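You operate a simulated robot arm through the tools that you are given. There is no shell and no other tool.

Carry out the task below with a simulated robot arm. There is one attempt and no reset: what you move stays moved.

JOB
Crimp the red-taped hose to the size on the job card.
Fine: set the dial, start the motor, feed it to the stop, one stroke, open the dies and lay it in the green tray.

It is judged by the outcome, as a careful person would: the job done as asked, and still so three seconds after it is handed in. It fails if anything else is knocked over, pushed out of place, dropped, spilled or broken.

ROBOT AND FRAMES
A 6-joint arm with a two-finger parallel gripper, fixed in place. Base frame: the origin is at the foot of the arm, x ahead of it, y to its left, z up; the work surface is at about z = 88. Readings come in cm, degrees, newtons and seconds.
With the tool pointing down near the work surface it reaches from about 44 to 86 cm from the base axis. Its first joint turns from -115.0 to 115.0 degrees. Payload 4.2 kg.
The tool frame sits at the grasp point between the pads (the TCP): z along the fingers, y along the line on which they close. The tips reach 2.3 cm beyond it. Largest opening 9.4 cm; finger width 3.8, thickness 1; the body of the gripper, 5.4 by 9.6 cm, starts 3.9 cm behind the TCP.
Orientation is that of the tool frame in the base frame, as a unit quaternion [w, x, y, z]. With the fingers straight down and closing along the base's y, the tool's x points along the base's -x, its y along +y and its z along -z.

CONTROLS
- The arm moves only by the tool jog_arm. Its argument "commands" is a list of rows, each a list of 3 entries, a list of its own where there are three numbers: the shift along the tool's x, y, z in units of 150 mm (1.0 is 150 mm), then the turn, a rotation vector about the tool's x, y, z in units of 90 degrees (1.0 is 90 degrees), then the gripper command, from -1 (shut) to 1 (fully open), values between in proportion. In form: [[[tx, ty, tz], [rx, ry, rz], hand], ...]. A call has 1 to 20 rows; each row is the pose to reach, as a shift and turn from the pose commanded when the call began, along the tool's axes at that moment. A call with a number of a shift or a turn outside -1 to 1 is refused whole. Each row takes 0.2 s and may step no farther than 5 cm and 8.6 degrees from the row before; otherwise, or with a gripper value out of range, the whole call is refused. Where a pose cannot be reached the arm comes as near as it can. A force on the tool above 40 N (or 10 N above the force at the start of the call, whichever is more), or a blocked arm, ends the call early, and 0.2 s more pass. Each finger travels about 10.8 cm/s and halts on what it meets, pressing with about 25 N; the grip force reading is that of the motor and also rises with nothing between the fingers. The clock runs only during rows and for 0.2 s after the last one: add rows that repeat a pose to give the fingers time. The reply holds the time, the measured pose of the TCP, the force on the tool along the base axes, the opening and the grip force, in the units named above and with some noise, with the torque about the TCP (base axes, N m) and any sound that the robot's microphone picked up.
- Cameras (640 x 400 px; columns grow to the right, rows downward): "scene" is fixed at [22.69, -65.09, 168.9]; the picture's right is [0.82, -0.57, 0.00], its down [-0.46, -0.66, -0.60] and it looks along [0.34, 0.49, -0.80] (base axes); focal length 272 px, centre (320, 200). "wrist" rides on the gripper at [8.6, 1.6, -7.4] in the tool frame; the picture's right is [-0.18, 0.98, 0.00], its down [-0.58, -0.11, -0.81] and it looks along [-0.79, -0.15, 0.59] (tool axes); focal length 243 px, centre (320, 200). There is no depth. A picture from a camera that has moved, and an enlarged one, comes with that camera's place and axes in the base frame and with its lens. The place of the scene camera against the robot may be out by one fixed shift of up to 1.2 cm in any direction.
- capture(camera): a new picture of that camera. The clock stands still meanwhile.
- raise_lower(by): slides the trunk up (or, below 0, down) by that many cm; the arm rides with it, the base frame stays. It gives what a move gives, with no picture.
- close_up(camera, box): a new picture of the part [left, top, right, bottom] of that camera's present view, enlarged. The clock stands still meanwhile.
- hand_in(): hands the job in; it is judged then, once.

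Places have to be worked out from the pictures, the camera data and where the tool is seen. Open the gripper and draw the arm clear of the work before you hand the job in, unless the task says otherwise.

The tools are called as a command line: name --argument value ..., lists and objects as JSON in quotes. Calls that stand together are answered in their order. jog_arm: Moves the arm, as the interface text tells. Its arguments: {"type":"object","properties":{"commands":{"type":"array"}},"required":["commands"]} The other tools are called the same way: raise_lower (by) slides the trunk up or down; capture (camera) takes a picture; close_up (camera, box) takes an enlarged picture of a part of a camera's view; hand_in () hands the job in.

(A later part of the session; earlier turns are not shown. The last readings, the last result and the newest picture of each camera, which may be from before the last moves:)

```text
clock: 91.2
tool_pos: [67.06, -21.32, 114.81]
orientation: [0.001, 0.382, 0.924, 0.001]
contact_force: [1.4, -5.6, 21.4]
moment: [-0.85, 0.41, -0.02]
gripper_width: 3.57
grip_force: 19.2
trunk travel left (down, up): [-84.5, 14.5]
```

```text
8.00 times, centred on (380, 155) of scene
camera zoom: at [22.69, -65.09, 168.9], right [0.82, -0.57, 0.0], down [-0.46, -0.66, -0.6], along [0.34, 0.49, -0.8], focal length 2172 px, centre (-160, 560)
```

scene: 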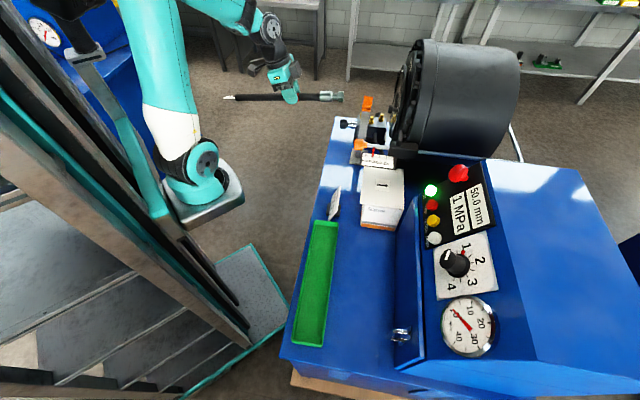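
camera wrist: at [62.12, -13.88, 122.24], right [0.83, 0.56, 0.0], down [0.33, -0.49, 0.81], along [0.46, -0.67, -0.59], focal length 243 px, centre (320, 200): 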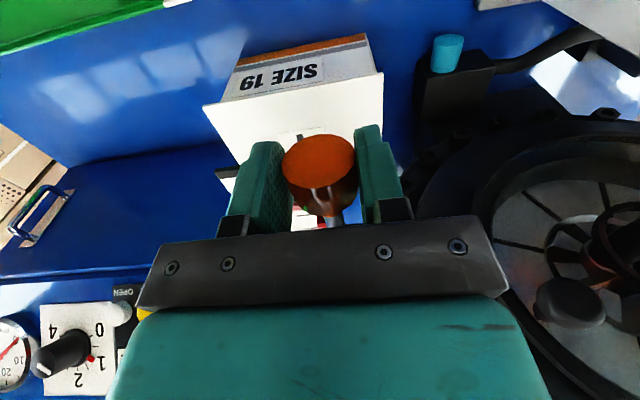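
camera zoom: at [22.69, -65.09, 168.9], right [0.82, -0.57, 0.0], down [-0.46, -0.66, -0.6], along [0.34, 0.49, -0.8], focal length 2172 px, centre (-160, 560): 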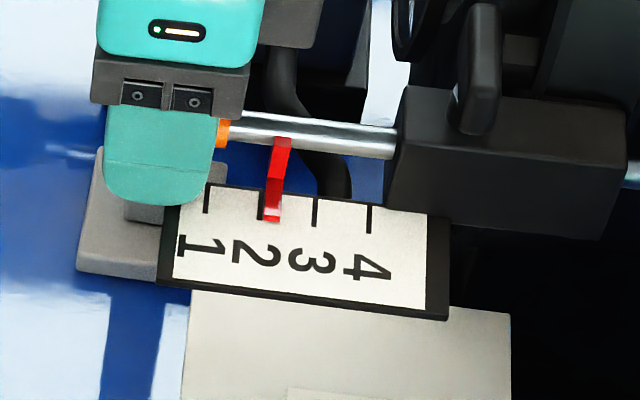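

Fingertips touch the scale plate (upward ~13–21 N). I open, raise 0.7 cm, and regrip the cap.

jog_arm --commands '[[[0, 0, 0], [0, 0, 0], 0], [[0, 0, -0.02], [0, 0, 0], 0], [[0, 0, -0.045], [0, 0, 0], 0], [[0.02, 0, -0.055], [0, 0, 0], 0], [[0.02, 0, -0.055], [0, 0, 0], 0]]'

close_up --camera "scene" --box '[340, 130, 420, 180]'

close_up --camera "wrist" --box '[220, 100, 420, 240]'

```text
clock: 92.4
tool_pos: [66.85, -20.93, 115.32]
orientation: [0.0, 0.383, 0.924, -0.001]
contact_force: [1.2, 0.9, 1.2]
moment: [0.01, -0.02, -0.03]
gripper_width: 4.73
grip_force: 0.0
trunk travel left (down, up): [-84.5, 14.5]
```

```text
8.00 times, centred on (380, 155) of scene
camera zoom: at [22.69, -65.09, 168.9], right [0.82, -0.57, 0.0], down [-0.46, -0.66, -0.6], along [0.34, 0.49, -0.8], focal length 2172 px, centre (-160, 560)
```

zoom: 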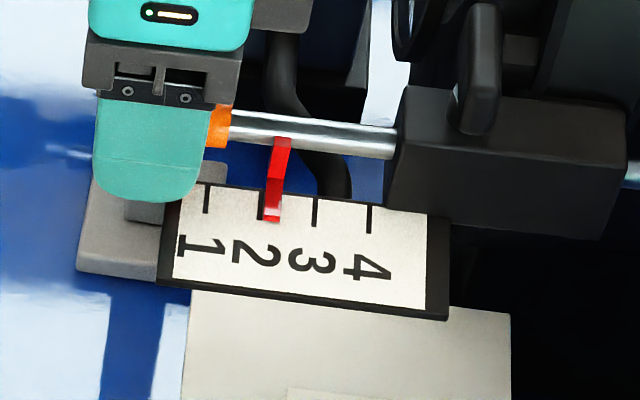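

```text
2.86 times, centred on (320, 170) of wrist
camera zoom: at [61.9, -13.63, 122.9], right [0.83, 0.56, 0.0], down [0.33, -0.49, 0.81], along [0.46, -0.67, -0.59], focal length 693 px, centre (320, 286)
```

zoom: 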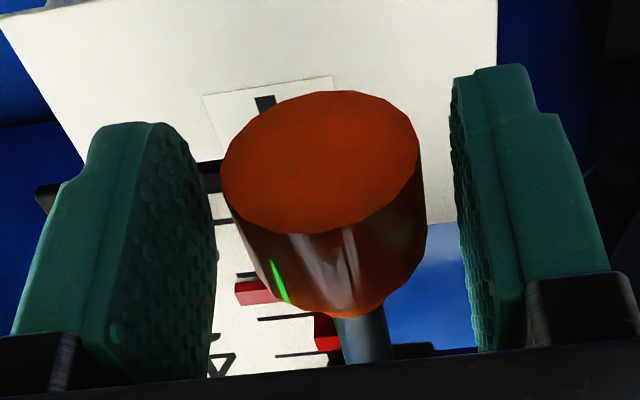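

Clear of the plate and centred. I close on the cap.

jog_arm --commands '[[[0, 0, 0], [0, 0, 0], -0.3], [[0, 0, 0], [0, 0, 0], -0.6], [[0, 0, 0], [0, 0, 0], -0.6]]'

close_up --camera "scene" --box '[340, 130, 420, 180]'

```text
clock: 93.2
tool_pos: [66.9, -20.88, 115.33]
orientation: [0.0, 0.382, 0.924, 0.001]
contact_force: [2.8, 3.6, -2.6]
moment: [0.04, -0.09, 0.04]
gripper_width: 3.34
grip_force: 45.0
trunk travel left (down, up): [-84.5, 14.5]
```

```text
8.00 times, centred on (380, 155) of scene
camera zoom: at [22.69, -65.09, 168.9], right [0.82, -0.57, 0.0], down [-0.46, -0.66, -0.6], along [0.34, 0.49, -0.8], focal length 2172 px, centre (-160, 560)
```

zoom: 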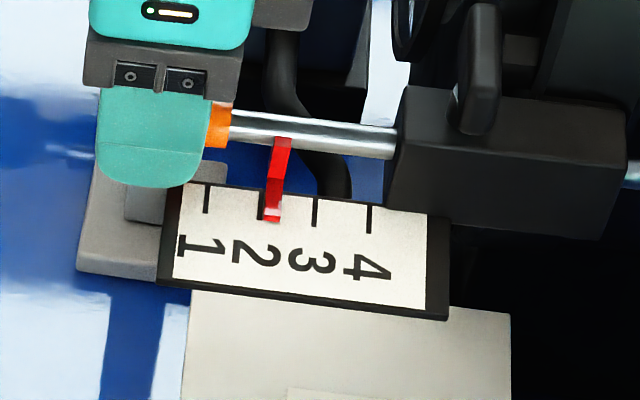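

Gripped. I pull back 0.3 cm first and check the pointer.

jog_arm --commands '[[[0.01, 0, 0], [0, 0, 0], -0.6], [[0.02, 0, 0], [0, 0, 0], -0.6], [[0.02, 0, 0], [0, 0, 0], -0.6]]'

close_up --camera "scene" --box '[360, 140, 400, 165]'

```text
clock: 94.0
tool_pos: [66.76, -20.76, 115.48]
orientation: [0.0, 0.383, 0.924, 0.001]
contact_force: [13.6, 1.4, -9.8]
moment: [-0.78, -1.14, -0.01]
gripper_width: 3.34
grip_force: 45.2
trunk travel left (down, up): [-84.5, 14.5]
```

```text
16.00 times, centred on (380, 152) of scene
camera zoom: at [22.69, -65.09, 168.9], right [0.82, -0.57, 0.0], down [-0.46, -0.66, -0.6], along [0.34, 0.49, -0.8], focal length 4344 px, centre (-640, 960)
```

zoom: 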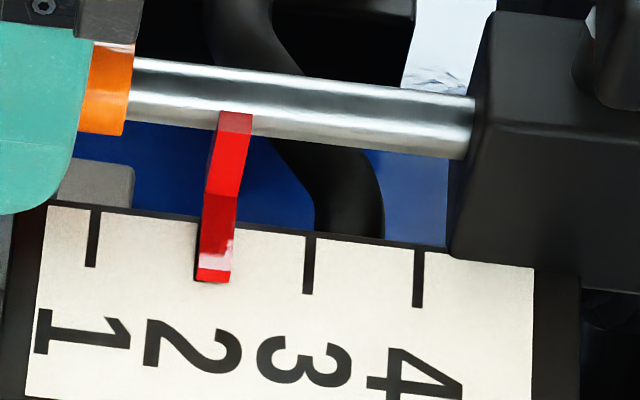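

About 0.25 cm remains. I pull that much more.

jog_arm --commands '[[[0.009, 0, 0.003], [0, 0, 0], -0.6], [[0.0175, 0, 0.003], [0, 0, 0], -0.6], [[0.0175, 0, 0.003], [0, 0, 0], -0.6]]'

close_up --camera "scene" --box '[360, 140, 400, 165]'

```text
clock: 94.8
tool_pos: [66.57, -20.59, 115.49]
orientation: [0.001, 0.382, 0.924, 0.001]
contact_force: [16.0, 1.8, -7.6]
moment: [-0.77, -1.12, -0.14]
gripper_width: 3.35
grip_force: 45.0
trunk travel left (down, up): [-84.5, 14.5]
```

```text
16.00 times, centred on (380, 152) of scene
camera zoom: at [22.69, -65.09, 168.9], right [0.82, -0.57, 0.0], down [-0.46, -0.66, -0.6], along [0.34, 0.49, -0.8], focal length 4344 px, centre (-640, 960)
```

zoom: 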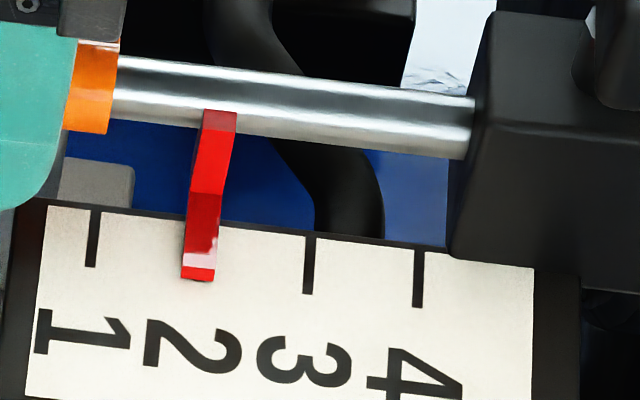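

The pointer is back to its original spot on the "2" mark (within ~0.03 cm). I release and rise clear.

jog_arm --commands '[[[-0.008, 0, 0], [0, 0, 0], -0.4], [[-0.008, 0, 0], [0, 0, 0], 0], [[-0.008, 0, 0], [0, 0, 0], 0.2], [[-0.008, 0, -0.1], [0, 0, 0], 0.2], [[-0.008, 0, -0.3], [0, 0, 0], 0.2], [[-0.008, 0, -0.5], [0, 0, 0], 0.2]]'

close_up --camera "scene" --box '[340, 130, 420, 180]'

close_up --camera "scene" --box '[290, 80, 450, 160]'

```text
clock: 96.2
tool_pos: [66.55, -20.7, 123.08]
orientation: [0.0, 0.383, 0.924, 0.0]
contact_force: [0.9, 0.4, 0.9]
moment: [-0.02, 0.03, -0.01]
gripper_width: 5.63
grip_force: 0.1
trunk travel left (down, up): [-84.5, 14.5]
```

```text
8.00 times, centred on (380, 155) of scene
camera zoom: at [22.69, -65.09, 168.9], right [0.82, -0.57, 0.0], down [-0.46, -0.66, -0.6], along [0.34, 0.49, -0.8], focal length 2172 px, centre (-160, 560)
```

zoom: 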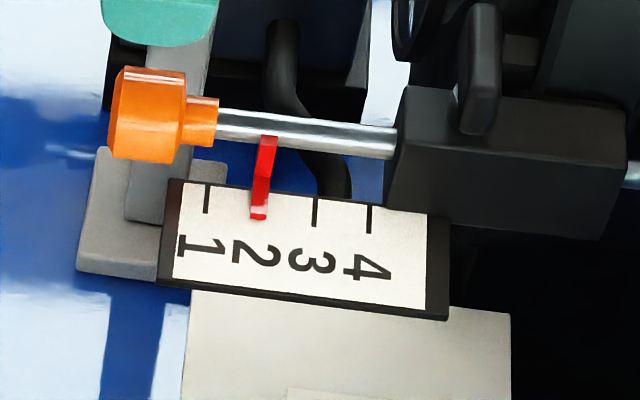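

```text
4.00 times, centred on (370, 120) of scene
camera zoom: at [22.69, -65.09, 168.9], right [0.82, -0.57, 0.0], down [-0.46, -0.66, -0.6], along [0.34, 0.49, -0.8], focal length 1086 px, centre (120, 520)
```

zoom: 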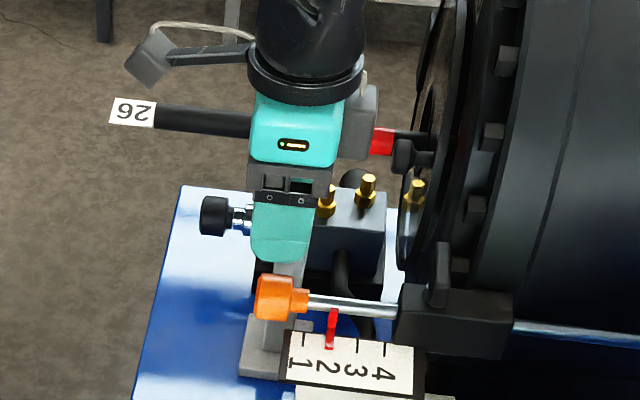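

Stop is restored to 2; the hose hasn't moved. I return to the hose tail (a≈54.3, b≈53.6).

jog_arm --commands '[[[0.25, 0, 0], [0, 0, 0], 0.2], [[0.54, 0, 0], [0, 0, 0], 0.2], [[0.54, 0.25, 0], [0, 0, 0], 0.2], [[0.54, 0.5, 0], [0, 0, 0], 0.2], [[0.54, 0.75, 0], [0, 0, 0], 0.2], [[0.54, 1.0, 0], [0, 0, 0], 0.2]]'

jog_arm --commands '[[[0, 0.23, 0], [0, 0, 0], 0.2], [[0, 0.46, 0], [0, 0, 0], 0.2], [[0, 0.46, 0], [0, 0, 0], 0.2]]'

capture --camera "wrist"

```text
clock: 97.6
tool_pos: [71.31, -4.33, 123.08]
orientation: [0.001, 0.382, 0.924, 0.001]
contact_force: [-0.8, -0.1, 0.3]
moment: [-0.01, -0.03, 0.01]
gripper_width: 5.63
grip_force: 0.1
trunk travel left (down, up): [-84.5, 14.5]
```

```text
clock: 98.4
tool_pos: [76.42, 0.82, 123.17]
orientation: [0.0, 0.383, 0.924, 0.001]
contact_force: [-0.2, -0.5, -0.3]
moment: [-0.02, 0.01, -0.02]
gripper_width: 5.65
grip_force: 0.1
trunk travel left (down, up): [-84.5, 14.5]
```

```text
taken
camera wrist: at [71.5, 8.04, 130.67], right [0.83, 0.56, 0.0], down [0.33, -0.49, 0.81], along [0.46, -0.67, -0.59], focal length 243 px, centre (320, 200)
```

wrist: 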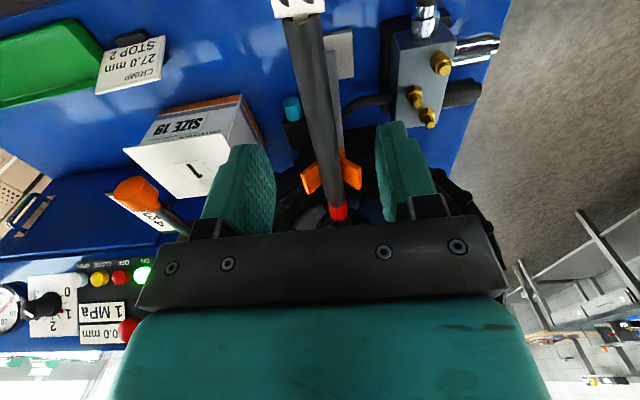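

Hose is ~0.45 cm to −a of the tool. I adjust, descend to z≈115.6 and grip.

jog_arm --commands '[[[0, -0.03, 0.2], [0, 0, 0], 0.2], [[0, -0.03, 0.4], [0, 0, 0], 0.2], [[0, -0.03, 0.5], [0, 0, 0], 0.2], [[0, -0.03, 0.5], [0, 0, 0], -0.2], [[0, -0.03, 0.5], [0, 0, 0], -0.7], [[0, -0.03, 0.5], [0, 0, 0], -1], [[0, -0.03, 0.5], [0, 0, 0], -1]]'

close_up --camera "scene" --box '[290, 80, 450, 160]'

```text
clock: 100.0
tool_pos: [76.11, 0.32, 115.71]
orientation: [0.0, 0.383, 0.924, 0.001]
contact_force: [-3.8, -3.1, 0.4]
moment: [0.07, 0.23, -0.6]
gripper_width: 2.1
grip_force: 25.2
trunk travel left (down, up): [-84.5, 14.5]
```

```text
4.00 times, centred on (370, 120) of scene
camera zoom: at [22.69, -65.09, 168.9], right [0.82, -0.57, 0.0], down [-0.46, -0.66, -0.6], along [0.34, 0.49, -0.8], focal length 1086 px, centre (120, 520)
```

zoom: 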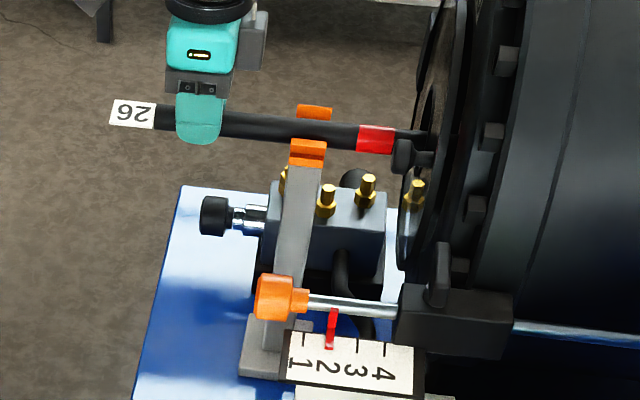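

I lift the tail 0.5 cm off the V and advance 0.3 cm.

jog_arm --commands '[[[0, 0, -0.018], [0, 0, 0], -1], [[0, 0, -0.035], [0, 0, 0], -1], [[-0.01, 0, -0.035], [0, 0, 0], -1], [[-0.02, 0, -0.035], [0, 0, 0], -1]]'

close_up --camera "scene" --box '[290, 80, 450, 160]'

```text
clock: 101.0
tool_pos: [76.07, 0.08, 116.14]
orientation: [0.0, 0.382, 0.924, 0.001]
contact_force: [-1.7, 3.3, 0.0]
moment: [-0.34, -0.12, -0.53]
gripper_width: 2.09
grip_force: 24.5
trunk travel left (down, up): [-84.5, 14.5]
```

```text
4.00 times, centred on (370, 120) of scene
camera zoom: at [22.69, -65.09, 168.9], right [0.82, -0.57, 0.0], down [-0.46, -0.66, -0.6], along [0.34, 0.49, -0.8], focal length 1086 px, centre (120, 520)
```

zoom: 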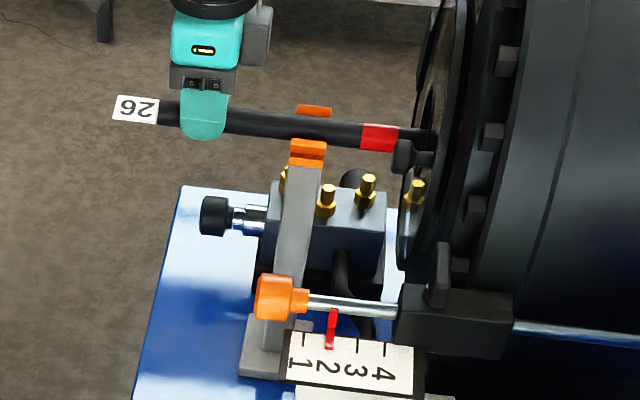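

Advancing with only ~3.5 N drag. I advance another 0.15 cm and check.

jog_arm --commands '[[[-0.005, 0, 0], [0, 0, 0], -1], [[-0.01, 0, 0], [0, 0, 0], -1]]'

jog_arm --commands '[[[-0.005, 0, 0], [0, 0, 0], -1]]'

```text
clock: 101.6
tool_pos: [76.34, -0.07, 116.05]
orientation: [0.0, 0.383, 0.924, 0.001]
contact_force: [-0.4, 1.4, -0.1]
moment: [-0.03, -0.19, 0.52]
gripper_width: 2.06
grip_force: 25.1
trunk travel left (down, up): [-84.5, 14.5]
```

```text
clock: 102.0
tool_pos: [76.3, -0.11, 116.17]
orientation: [0.001, 0.383, 0.924, 0.001]
contact_force: [2.4, 0.5, 0.3]
moment: [0.4, 0.29, 0.52]
gripper_width: 2.06
grip_force: 25.0
trunk travel left (down, up): [-84.5, 14.5]
```

No stop contact yet. I continue in ~0.08 cm steps.

jog_arm --commands '[[[-0.005, 0, 0], [0, 0, 0], -1]]'

jog_arm --commands '[[[-0.005, 0, 0], [0, 0, 0], -1]]'

close_up --camera "scene" --box '[360, 140, 400, 165]'

```text
clock: 102.4
tool_pos: [76.49, -0.22, 116.2]
orientation: [0.001, 0.383, 0.924, 0.001]
contact_force: [0.7, 0.2, 0.1]
moment: [0.14, -0.04, 0.48]
gripper_width: 2.07
grip_force: 24.9
trunk travel left (down, up): [-84.5, 14.5]
```

```text
clock: 102.8
tool_pos: [76.48, -0.29, 116.12]
orientation: [0.0, 0.383, 0.924, 0.001]
contact_force: [-3.4, 2.4, -0.1]
moment: [-0.36, -0.15, -0.53]
gripper_width: 2.05
grip_force: 25.1
trunk travel left (down, up): [-84.5, 14.5]
```

```text
16.00 times, centred on (380, 152) of scene
camera zoom: at [22.69, -65.09, 168.9], right [0.82, -0.57, 0.0], down [-0.46, -0.66, -0.6], along [0.34, 0.49, -0.8], focal length 4344 px, centre (-640, 960)
```

zoom: 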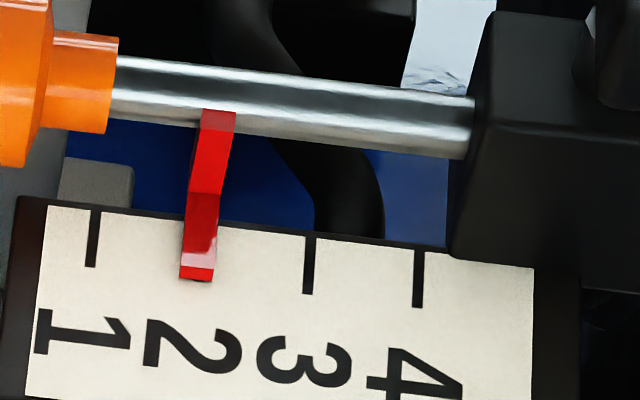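

About 4 N now — possibly first touch. One more small step.

jog_arm --commands '[[[-0.005, 0, 0], [0, 0, 0], -1]]'

close_up --camera "scene" --box '[360, 140, 400, 165]'

```text
clock: 103.2
tool_pos: [76.51, -0.37, 116.0]
orientation: [0.0, 0.383, 0.924, 0.0]
contact_force: [-2.4, 1.8, 0.2]
moment: [-0.08, -0.07, -0.08]
gripper_width: 2.07
grip_force: 24.8
trunk travel left (down, up): [-84.5, 14.5]
```

```text
16.00 times, centred on (380, 152) of scene
camera zoom: at [22.69, -65.09, 168.9], right [0.82, -0.57, 0.0], down [-0.46, -0.66, -0.6], along [0.34, 0.49, -0.8], focal length 4344 px, centre (-640, 960)
```

zoom: 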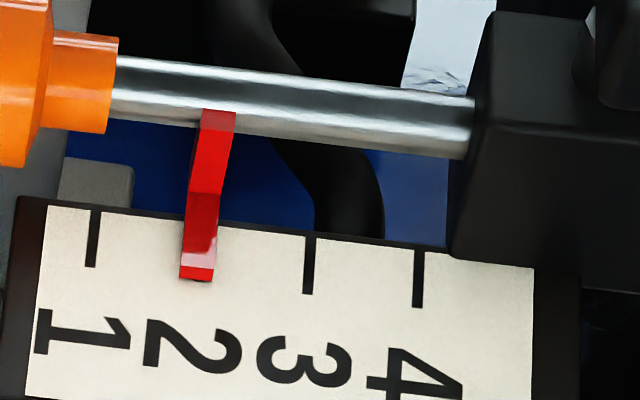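

Still light (~3 N), pointer unmoved. I keep stepping.

jog_arm --commands '[[[-0.005, 0, 0], [0, 0, 0], -1]]'

jog_arm --commands '[[[-0.005, 0, 0], [0, 0, 0], -1]]'

close_up --camera "scene" --box '[290, 80, 450, 160]'

```text
clock: 103.6
tool_pos: [76.62, -0.3, 116.06]
orientation: [0.001, 0.383, 0.924, 0.001]
contact_force: [-1.2, 2.5, 0.1]
moment: [0.05, 0.06, 0.05]
gripper_width: 2.09
grip_force: 25.1
trunk travel left (down, up): [-84.5, 14.5]
```

```text
clock: 104.0
tool_pos: [76.61, -0.44, 116.11]
orientation: [0.0, 0.383, 0.924, 0.001]
contact_force: [-0.3, 1.5, 0.7]
moment: [0.1, 0.11, 0.02]
gripper_width: 2.09
grip_force: 25.4
trunk travel left (down, up): [-84.5, 14.5]
```

```text
4.00 times, centred on (370, 120) of scene
camera zoom: at [22.69, -65.09, 168.9], right [0.82, -0.57, 0.0], down [-0.46, -0.66, -0.6], along [0.34, 0.49, -0.8], focal length 1086 px, centre (120, 520)
```

zoom: 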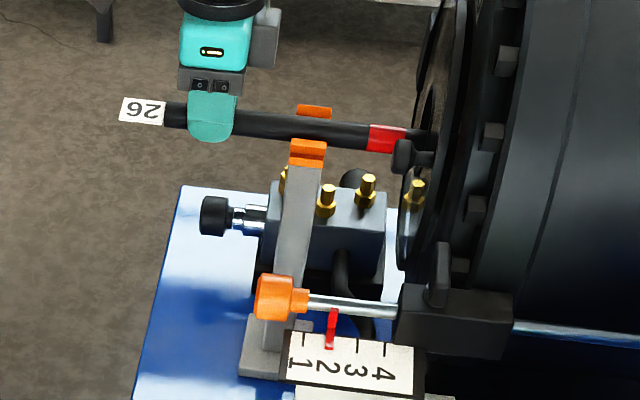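

By the tape position I should be right at the stop. I continue tiny steps until a clear push-back appears.

jog_arm --commands '[[[-0.005, 0, 0], [0, 0, 0], -1]]'

jog_arm --commands '[[[-0.005, 0, 0], [0, 0, 0], -1]]'

close_up --camera "scene" --box '[360, 140, 400, 165]'

```text
clock: 104.4
tool_pos: [76.71, -0.49, 116.02]
orientation: [0.0, 0.383, 0.924, 0.001]
contact_force: [-1.8, 0.5, -0.7]
moment: [0.05, 0.07, -0.11]
gripper_width: 2.08
grip_force: 25.2
trunk travel left (down, up): [-84.5, 14.5]
```

```text
clock: 104.8
tool_pos: [76.65, -0.5, 116.01]
orientation: [0.0, 0.383, 0.924, 0.0]
contact_force: [-2.4, 2.4, 0.3]
moment: [0.11, 0.04, -0.16]
gripper_width: 2.12
grip_force: 24.6
trunk travel left (down, up): [-84.5, 14.5]
```

```text
16.00 times, centred on (380, 152) of scene
camera zoom: at [22.69, -65.09, 168.9], right [0.82, -0.57, 0.0], down [-0.46, -0.66, -0.6], along [0.34, 0.49, -0.8], focal length 4344 px, centre (-640, 960)
```

zoom: 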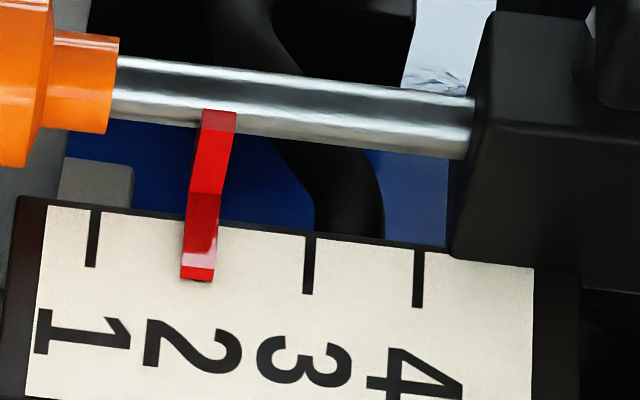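

The pointer has just begun to move (~1 px), so the tip seems to be on the stop. One last 0.07 cm step should both confirm contact and bring the pointer exactly to its original mark.

jog_arm --commands '[[[-0.005, 0, 0], [0, 0, 0], -1]]'

close_up --camera "scene" --box '[360, 140, 400, 165]'

close_up --camera "scene" --box '[290, 80, 450, 160]'

```text
clock: 105.2
tool_pos: [76.75, -0.59, 116.18]
orientation: [0.001, 0.381, 0.925, 0.001]
contact_force: [-4.1, 4.0, -1.0]
moment: [-0.02, -0.04, -0.08]
gripper_width: 2.08
grip_force: 25.3
trunk travel left (down, up): [-84.5, 14.5]
```

```text
16.00 times, centred on (380, 152) of scene
camera zoom: at [22.69, -65.09, 168.9], right [0.82, -0.57, 0.0], down [-0.46, -0.66, -0.6], along [0.34, 0.49, -0.8], focal length 4344 px, centre (-640, 960)
```

zoom: 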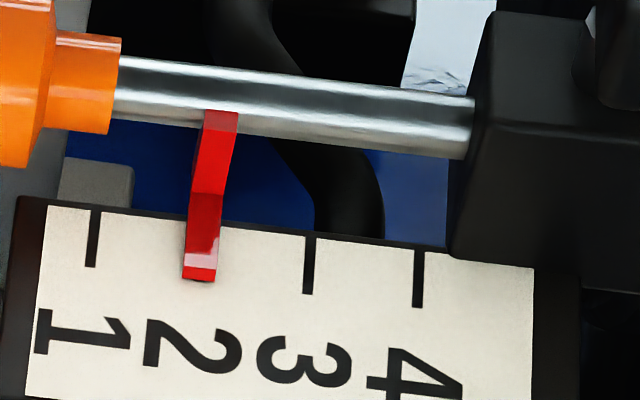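

```text
4.00 times, centred on (370, 120) of scene
camera zoom: at [22.69, -65.09, 168.9], right [0.82, -0.57, 0.0], down [-0.46, -0.66, -0.6], along [0.34, 0.49, -0.8], focal length 1086 px, centre (120, 520)
```

zoom: 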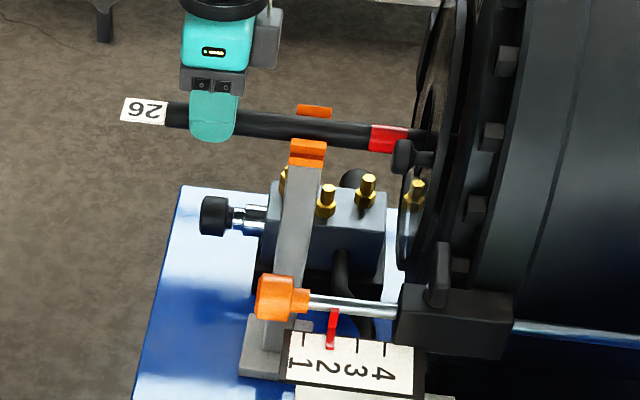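

Tip is on the stop (≈6 N) with the pointer exactly at 2. I lower the tail onto the V and release gently.

jog_arm --commands '[[[0, 0, 0.012], [0, 0, 0], -1], [[0, 0, 0.022], [0, 0, 0], -1]]'

jog_arm --commands '[[[0, 0, 0], [0, 0, 0], -0.5], [[0, 0, 0], [0, 0, 0], -0.35], [[0, 0, 0], [0, 0, 0], 0], [[0, 0, 0], [0, 0, 0], 0.2], [[0, 0, -0.1], [0, 0, 0], 0.2], [[0, 0, -0.3], [0, 0, 0], 0.2], [[0, 0, -0.5], [0, 0, 0], 0.2]]'

close_up --camera "scene" --box '[290, 80, 450, 160]'

close_up --camera "scene" --box '[360, 140, 400, 165]'

capture --camera "wrist"

```text
clock: 105.8
tool_pos: [76.69, -0.64, 115.92]
orientation: [0.002, 0.383, 0.924, 0.001]
contact_force: [-2.2, 3.5, 3.9]
moment: [-0.25, -0.24, 0.02]
gripper_width: 2.07
grip_force: 24.9
trunk travel left (down, up): [-84.5, 14.5]
```

```text
clock: 107.4
tool_pos: [76.73, -0.61, 123.13]
orientation: [0.001, 0.383, 0.924, 0.001]
contact_force: [0.4, 0.2, 0.0]
moment: [0.01, 0.04, -0.02]
gripper_width: 5.62
grip_force: 0.0
trunk travel left (down, up): [-84.5, 14.5]
```

```text
4.00 times, centred on (370, 120) of scene
camera zoom: at [22.69, -65.09, 168.9], right [0.82, -0.57, 0.0], down [-0.46, -0.66, -0.6], along [0.34, 0.49, -0.8], focal length 1086 px, centre (120, 520)
```

zoom: 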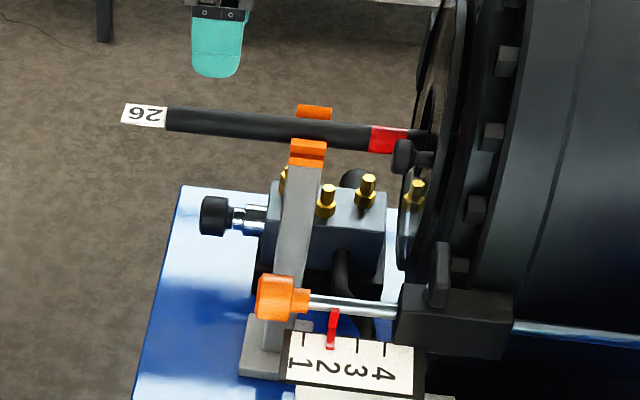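

```text
16.00 times, centred on (380, 152) of scene
camera zoom: at [22.69, -65.09, 168.9], right [0.82, -0.57, 0.0], down [-0.46, -0.66, -0.6], along [0.34, 0.49, -0.8], focal length 4344 px, centre (-640, 960)
```

zoom: 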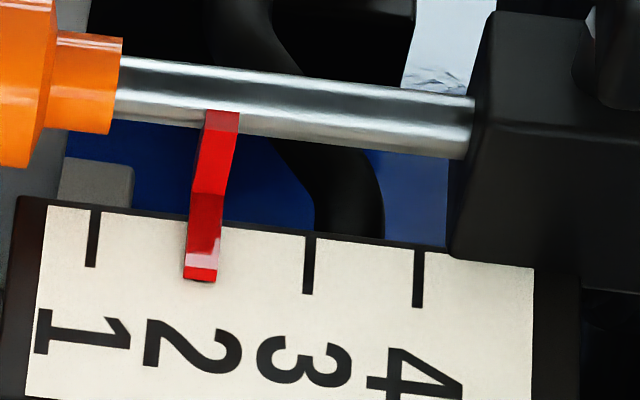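

```text
taken
camera wrist: at [71.77, 6.71, 130.64], right [0.83, 0.56, 0.0], down [0.33, -0.49, 0.81], along [0.46, -0.67, -0.59], focal length 243 px, centre (320, 200)
```

wrist: 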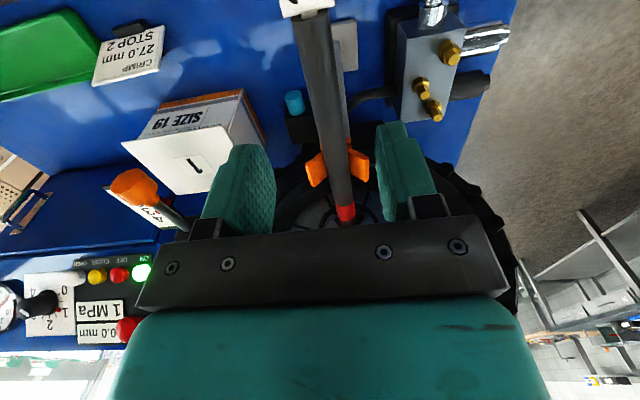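

Hose seated on the stop, V upright, pointer at 2. Now I travel back to the panel to press CLOSE (a≈7.7).

jog_arm --commands '[[[0.03, -0.25, -0.05], [0, 0, 0], 0.2], [[0.07, -0.5, -0.1], [0, 0, 0], -0.5], [[0.1, -0.75, -0.15], [0, 0, 0], -1], [[0.1, -1.0, -0.2], [0, 0, 0], -1]]'

jog_arm --commands '[[[0, -0.25, 0], [0, 0, 0], -1], [[0, -0.5, 0], [0, 0, 0], -1], [[0, -0.75, 0], [0, 0, 0], -1], [[0, -1.0, 0], [0, 0, 0], -1]]'

jog_arm --commands '[[[-0.12, -0.25, 0], [0, 0, 0], -1], [[-0.25, -0.5, 0], [0, 0, 0], -1], [[-0.4, -0.75, 0], [0, 0, 0], -1], [[-0.55, -1.0, 0], [0, 0, 0], -1]]'

```text
clock: 108.4
tool_pos: [65.12, -10.27, 126.13]
orientation: [0.001, 0.383, 0.924, 0.001]
contact_force: [1.1, 1.1, 0.2]
moment: [-0.02, 0.01, 0.01]
gripper_width: 0.02
grip_force: 24.9
trunk travel left (down, up): [-84.5, 14.5]
```

```text
clock: 109.4
tool_pos: [54.62, -20.85, 126.18]
orientation: [0.0, 0.383, 0.924, 0.001]
contact_force: [0.3, -0.3, 0.3]
moment: [-0.04, 0.06, -0.01]
gripper_width: 0.01
grip_force: 24.8
trunk travel left (down, up): [-84.5, 14.5]
```

```text
clock: 110.4
tool_pos: [49.8, -37.12, 126.28]
orientation: [0.001, 0.382, 0.924, 0.001]
contact_force: [-0.4, 0.4, -0.7]
moment: [-0.02, 0.04, 0.0]
gripper_width: 0.0
grip_force: 24.8
trunk travel left (down, up): [-84.5, 14.5]
```

I tilt to the panel normal and move to the standoff in front of the yellow CLOSE button.

jog_arm --commands '[[[-0.11, -0.01, 0.05], [0, -0.08, 0], -1], [[-0.22, -0.02, 0.1], [0, -0.16, 0], -1], [[-0.33, -0.03, 0.15], [0, -0.24, 0], -1], [[-0.44, -0.04, 0.2], [0, -0.32, 0], -1], [[-0.56, -0.05, 0.26], [0, -0.4, 0], -1], [[-0.68, -0.06, 0.32], [0, -0.48, 0], -1], [[-0.8, -0.07, 0.38], [0, -0.56, 0], -1], [[-0.913, -0.08, 0.447], [0, -0.633, 0], -1], [[-0.913, -0.08, 0.447], [0, -0.633, 0], -1]]'

capture --camera "wrist"

capture --camera "scene"

```text
clock: 112.4
tool_pos: [58.55, -47.72, 119.34]
orientation: [0.442, 0.336, 0.811, -0.182]
contact_force: [0.1, 0.1, -1.0]
moment: [0.03, -0.02, -0.01]
gripper_width: 0.0
grip_force: 24.6
trunk travel left (down, up): [-84.5, 14.5]
```

```text
taken
camera wrist: at [52.04, -38.77, 116.12], right [0.77, 0.62, 0.16], down [-0.33, 0.18, 0.93], along [0.55, -0.76, 0.34], focal length 243 px, centre (320, 200)
```

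wrist: 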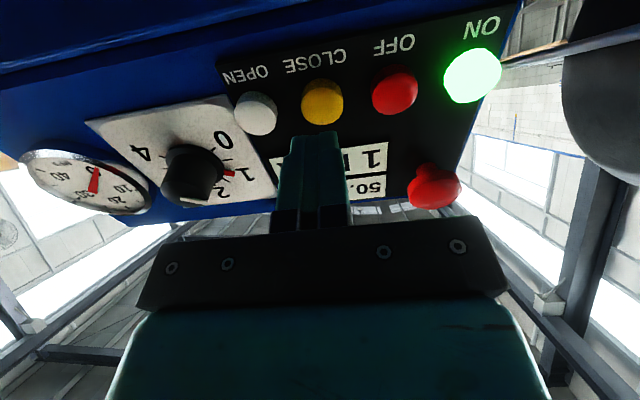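

```text
taken
```

scene: 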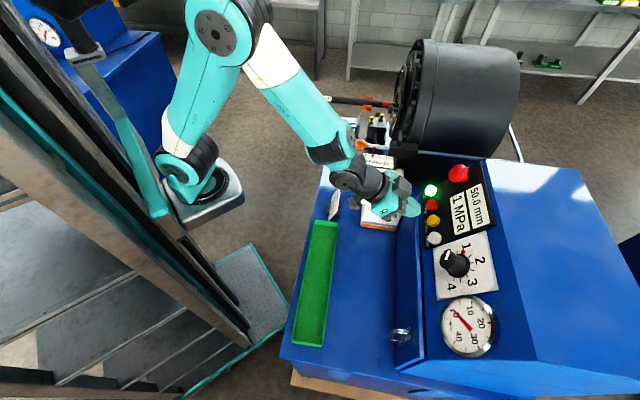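

The yellow button is on the finger axis. I press CLOSE slowly to the same depth that clicked ON, then read the display.

jog_arm --commands '[[[-0.01, 0, 0.14], [0, 0, 0], -1], [[-0.01, 0, 0.26], [0, 0, 0], -1], [[-0.01, 0, 0.29], [0, 0, 0], -1], [[-0.01, 0, 0.31], [0, 0, 0], -1], [[-0.01, 0, 0.325], [0, 0, 0], -1], [[-0.01, 0, 0.34], [0, 0, 0], -1]]'

close_up --camera "scene" --box '[380, 140, 520, 250]'

close_up --camera "scene" --box '[290, 80, 450, 160]'

```text
clock: 113.8
tool_pos: [61.62, -50.76, 116.86]
orientation: [0.44, 0.338, 0.812, -0.183]
contact_force: [-8.7, 6.3, 2.4]
moment: [0.01, 0.1, -0.03]
gripper_width: 0.0
grip_force: 25.0
trunk travel left (down, up): [-84.5, 14.5]
heard: click
```

```text
3.64 times, centred on (450, 195) of scene
camera zoom: at [22.69, -65.09, 168.9], right [0.82, -0.57, 0.0], down [-0.46, -0.66, -0.6], along [0.34, 0.49, -0.8], focal length 987 px, centre (-153, 218)
```

zoom: 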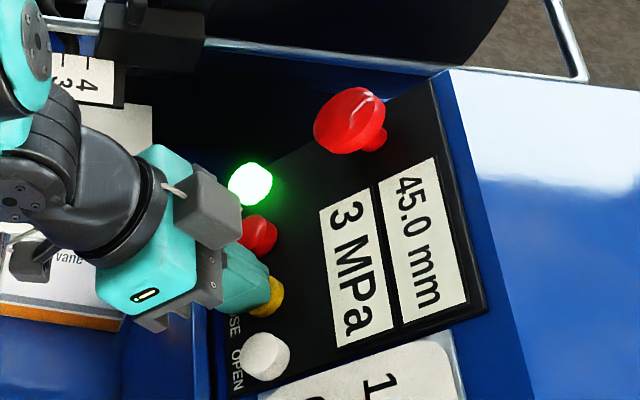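

```text
4.00 times, centred on (370, 120) of scene
camera zoom: at [22.69, -65.09, 168.9], right [0.82, -0.57, 0.0], down [-0.46, -0.66, -0.6], along [0.34, 0.49, -0.8], focal length 1086 px, centre (120, 520)
```

zoom: 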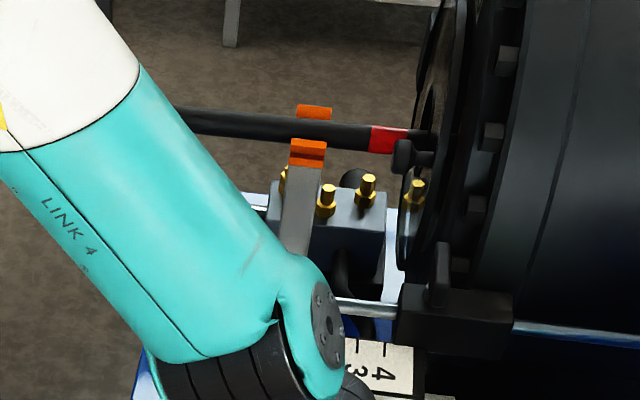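

Dies are closing (45.0 mm, 3 MPa). I keep holding for about a second and read again.

jog_arm --commands '[[[0, 0, 0], [0, 0, 0], -1], [[0, 0, 0], [0, 0, 0], -1], [[0, 0, 0], [0, 0, 0], -1], [[0, 0, 0], [0, 0, 0], -1], [[0, 0, 0], [0, 0, 0], -1]]'

close_up --camera "scene" --box '[380, 140, 520, 250]'

close_up --camera "scene" --box '[290, 80, 450, 160]'

```text
clock: 115.0
tool_pos: [61.5, -50.85, 116.88]
orientation: [0.442, 0.337, 0.812, -0.182]
contact_force: [-10.2, 6.1, 3.1]
moment: [0.05, 0.07, -0.04]
gripper_width: 0.0
grip_force: 25.1
trunk travel left (down, up): [-84.5, 14.5]
```

```text
3.64 times, centred on (450, 195) of scene
camera zoom: at [22.69, -65.09, 168.9], right [0.82, -0.57, 0.0], down [-0.46, -0.66, -0.6], along [0.34, 0.49, -0.8], focal length 987 px, centre (-153, 218)
```

zoom: 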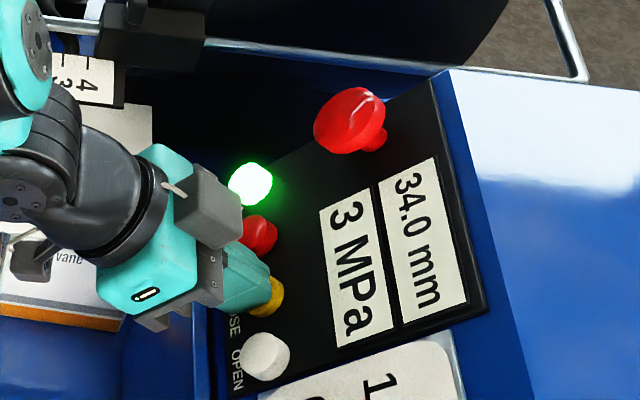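

```text
4.00 times, centred on (370, 120) of scene
camera zoom: at [22.69, -65.09, 168.9], right [0.82, -0.57, 0.0], down [-0.46, -0.66, -0.6], along [0.34, 0.49, -0.8], focal length 1086 px, centre (120, 520)
```

zoom: 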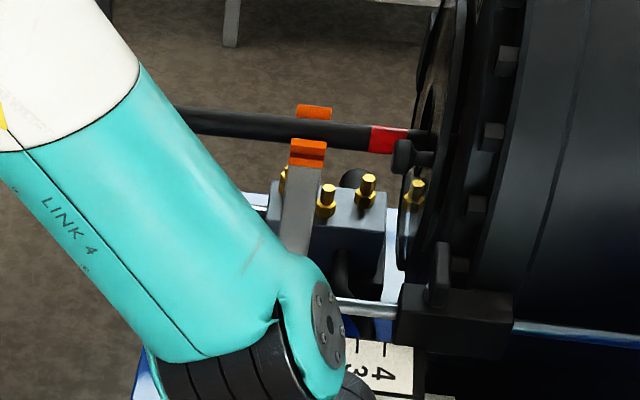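

34.0 mm at ~9 mm/s. I keep holding.

jog_arm --commands '[[[0, 0, 0], [0, 0, 0], -1], [[0, 0, 0], [0, 0, 0], -1], [[0, 0, 0], [0, 0, 0], -1], [[0, 0, 0], [0, 0, 0], -1]]'

close_up --camera "scene" --box '[380, 140, 520, 250]'

close_up --camera "scene" --box '[290, 80, 450, 160]'

```text
clock: 116.0
tool_pos: [61.51, -50.82, 116.84]
orientation: [0.441, 0.337, 0.812, -0.183]
contact_force: [-9.4, 5.5, 3.8]
moment: [-0.01, 0.01, -0.04]
gripper_width: 0.0
grip_force: 25.1
trunk travel left (down, up): [-84.5, 14.5]
```

```text
3.64 times, centred on (450, 195) of scene
camera zoom: at [22.69, -65.09, 168.9], right [0.82, -0.57, 0.0], down [-0.46, -0.66, -0.6], along [0.34, 0.49, -0.8], focal length 987 px, centre (-153, 218)
```

zoom: 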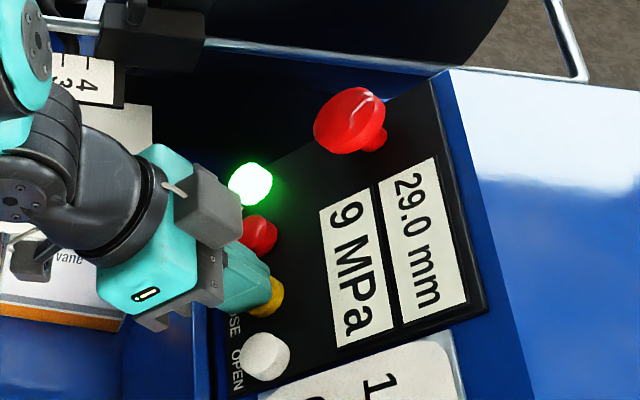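

```text
4.00 times, centred on (370, 120) of scene
camera zoom: at [22.69, -65.09, 168.9], right [0.82, -0.57, 0.0], down [-0.46, -0.66, -0.6], along [0.34, 0.49, -0.8], focal length 1086 px, centre (120, 520)
```

zoom: 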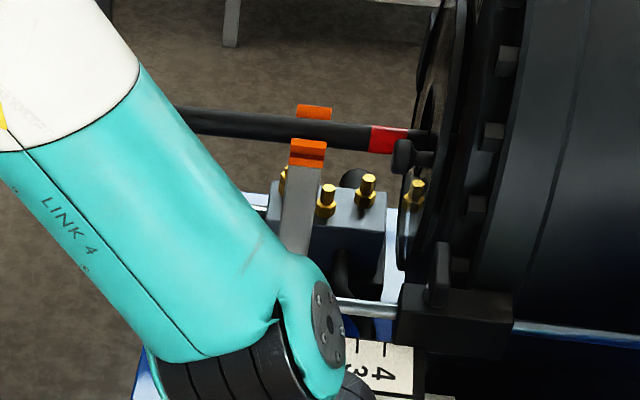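

29.0 mm, 9 MPa — crimping. I hold on in shorter intervals.

jog_arm --commands '[[[0, 0, 0], [0, 0, 0], -1], [[0, 0, 0], [0, 0, 0], -1]]'

close_up --camera "scene" --box '[380, 140, 520, 250]'

```text
clock: 116.6
tool_pos: [61.56, -50.78, 116.85]
orientation: [0.442, 0.337, 0.811, -0.182]
contact_force: [-8.4, 4.3, 4.1]
moment: [-0.01, 0.02, -0.05]
gripper_width: 0.0
grip_force: 24.9
trunk travel left (down, up): [-84.5, 14.5]
```

```text
3.64 times, centred on (450, 195) of scene
camera zoom: at [22.69, -65.09, 168.9], right [0.82, -0.57, 0.0], down [-0.46, -0.66, -0.6], along [0.34, 0.49, -0.8], focal length 987 px, centre (-153, 218)
```

zoom: 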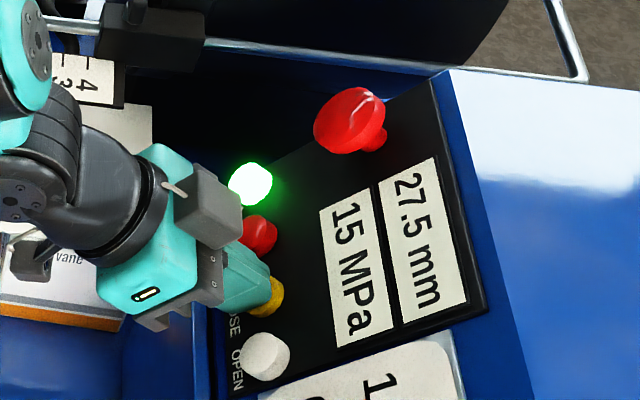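

27.5 mm, 15 MPa. I hold one more short interval and check that it stops at 27.0.

jog_arm --commands '[[[0, 0, 0], [0, 0, 0], -1]]'

close_up --camera "scene" --box '[380, 140, 520, 250]'

```text
clock: 117.0
tool_pos: [61.56, -50.77, 116.87]
orientation: [0.441, 0.337, 0.812, -0.182]
contact_force: [-8.0, 5.4, 4.7]
moment: [-0.01, 0.02, -0.06]
gripper_width: 0.0
grip_force: 25.2
trunk travel left (down, up): [-84.5, 14.5]
```

```text
3.64 times, centred on (450, 195) of scene
camera zoom: at [22.69, -65.09, 168.9], right [0.82, -0.57, 0.0], down [-0.46, -0.66, -0.6], along [0.34, 0.49, -0.8], focal length 987 px, centre (-153, 218)
```

zoom: 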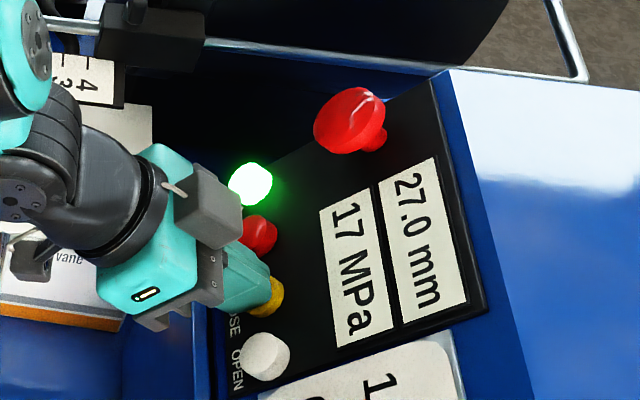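

27.0 mm at 17 MPa — it has stopped at the set size. I release CLOSE and back off.

jog_arm --commands '[[[0, 0, -0.1], [0, 0, 0], -1], [[0, 0, -0.25], [0, 0, 0], -1], [[0, 0, -0.34], [0, 0, 0], -1]]'

close_up --camera "scene" --box '[380, 140, 520, 250]'

capture --camera "wrist"

```text
clock: 117.8
tool_pos: [58.57, -47.67, 119.64]
orientation: [0.441, 0.337, 0.812, -0.182]
contact_force: [0.5, -0.7, 0.6]
moment: [-0.02, -0.02, 0.0]
gripper_width: 0.0
grip_force: 25.4
trunk travel left (down, up): [-84.5, 14.5]
```

```text
3.64 times, centred on (450, 195) of scene
camera zoom: at [22.69, -65.09, 168.9], right [0.82, -0.57, 0.0], down [-0.46, -0.66, -0.6], along [0.34, 0.49, -0.8], focal length 987 px, centre (-153, 218)
```

zoom: 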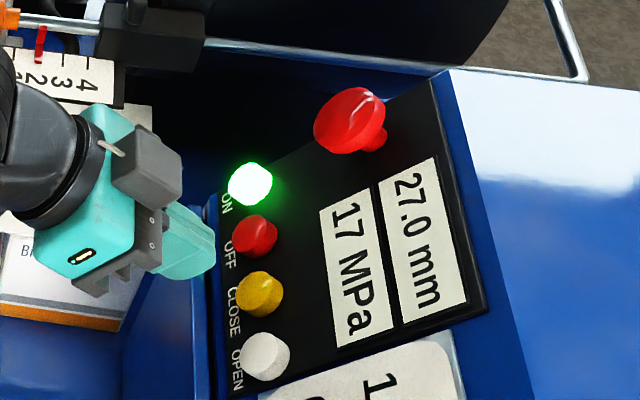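

```text
taken
camera wrist: at [52.04, -38.82, 116.44], right [0.77, 0.62, 0.16], down [-0.33, 0.18, 0.93], along [0.55, -0.76, 0.34], focal length 243 px, centre (320, 200)
```

wrist: 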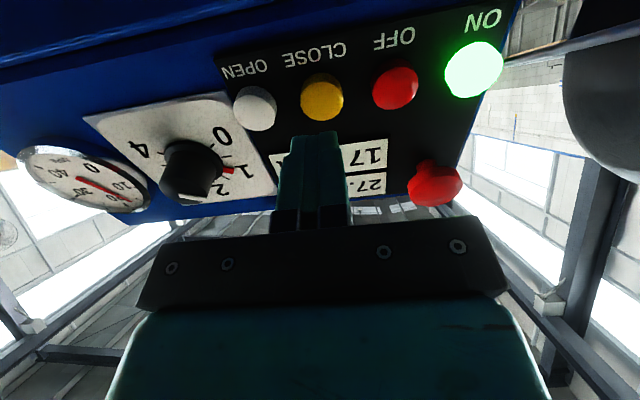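

Crimped and holding 27.0. I shift 4.5 cm to the white OPEN button.

jog_arm --commands '[[[0, -0.15, 0], [0, 0, 0], -1], [[0, -0.295, 0], [0, 0, 0], -1], [[0, -0.295, 0], [0, 0, 0], -1]]'

capture --camera "wrist"

```text
clock: 118.6
tool_pos: [55.44, -50.9, 119.54]
orientation: [0.442, 0.337, 0.811, -0.182]
contact_force: [-0.1, -0.3, -0.4]
moment: [-0.06, 0.01, -0.02]
gripper_width: 0.0
grip_force: 24.7
trunk travel left (down, up): [-84.5, 14.5]
```

```text
taken
camera wrist: at [48.95, -41.98, 116.44], right [0.77, 0.62, 0.16], down [-0.33, 0.18, 0.93], along [0.55, -0.76, 0.34], focal length 243 px, centre (320, 200)
```

wrist: 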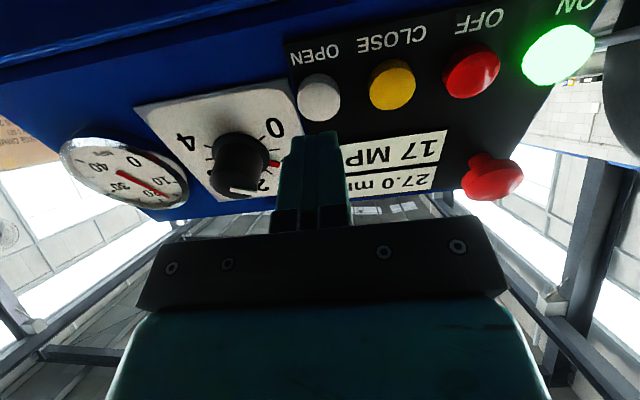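

White OPEN is on the axis. I press and hold it.

jog_arm --commands '[[[0, 0, 0.14], [0, 0, 0], -1], [[0, 0, 0.26], [0, 0, 0], -1], [[0, 0, 0.29], [0, 0, 0], -1], [[0, 0, 0.31], [0, 0, 0], -1], [[0, 0, 0.325], [0, 0, 0], -1], [[0, 0, 0.345], [0, 0, 0], -1], [[0, 0, 0.345], [0, 0, 0], -1], [[0, 0, 0.345], [0, 0, 0], -1], [[0, 0, 0.345], [0, 0, 0], -1]]'

close_up --camera "scene" --box '[380, 140, 520, 250]'

close_up --camera "scene" --box '[290, 80, 450, 160]'

```text
clock: 120.6
tool_pos: [58.49, -54.06, 116.73]
orientation: [0.441, 0.338, 0.811, -0.183]
contact_force: [-10.5, 7.5, 10.0]
moment: [-0.04, -0.02, -0.03]
gripper_width: 0.02
grip_force: 24.7
trunk travel left (down, up): [-84.5, 14.5]
heard: click
```

```text
3.64 times, centred on (450, 195) of scene
camera zoom: at [22.69, -65.09, 168.9], right [0.82, -0.57, 0.0], down [-0.46, -0.66, -0.6], along [0.34, 0.49, -0.8], focal length 987 px, centre (-153, 218)
```

zoom: 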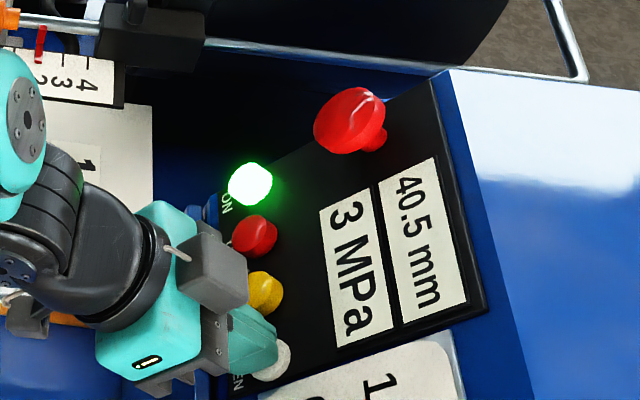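

```text
4.00 times, centred on (370, 120) of scene
camera zoom: at [22.69, -65.09, 168.9], right [0.82, -0.57, 0.0], down [-0.46, -0.66, -0.6], along [0.34, 0.49, -0.8], focal length 1086 px, centre (120, 520)
```

zoom: 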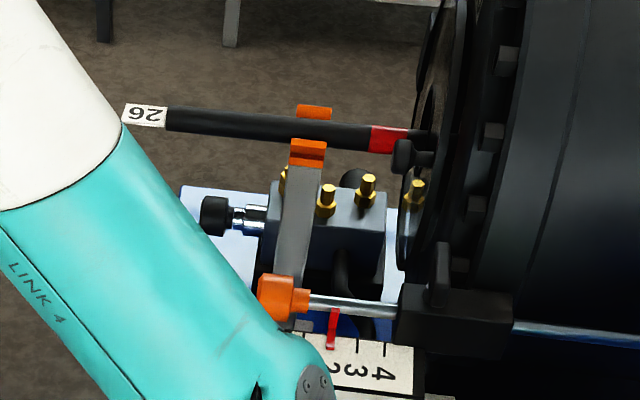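

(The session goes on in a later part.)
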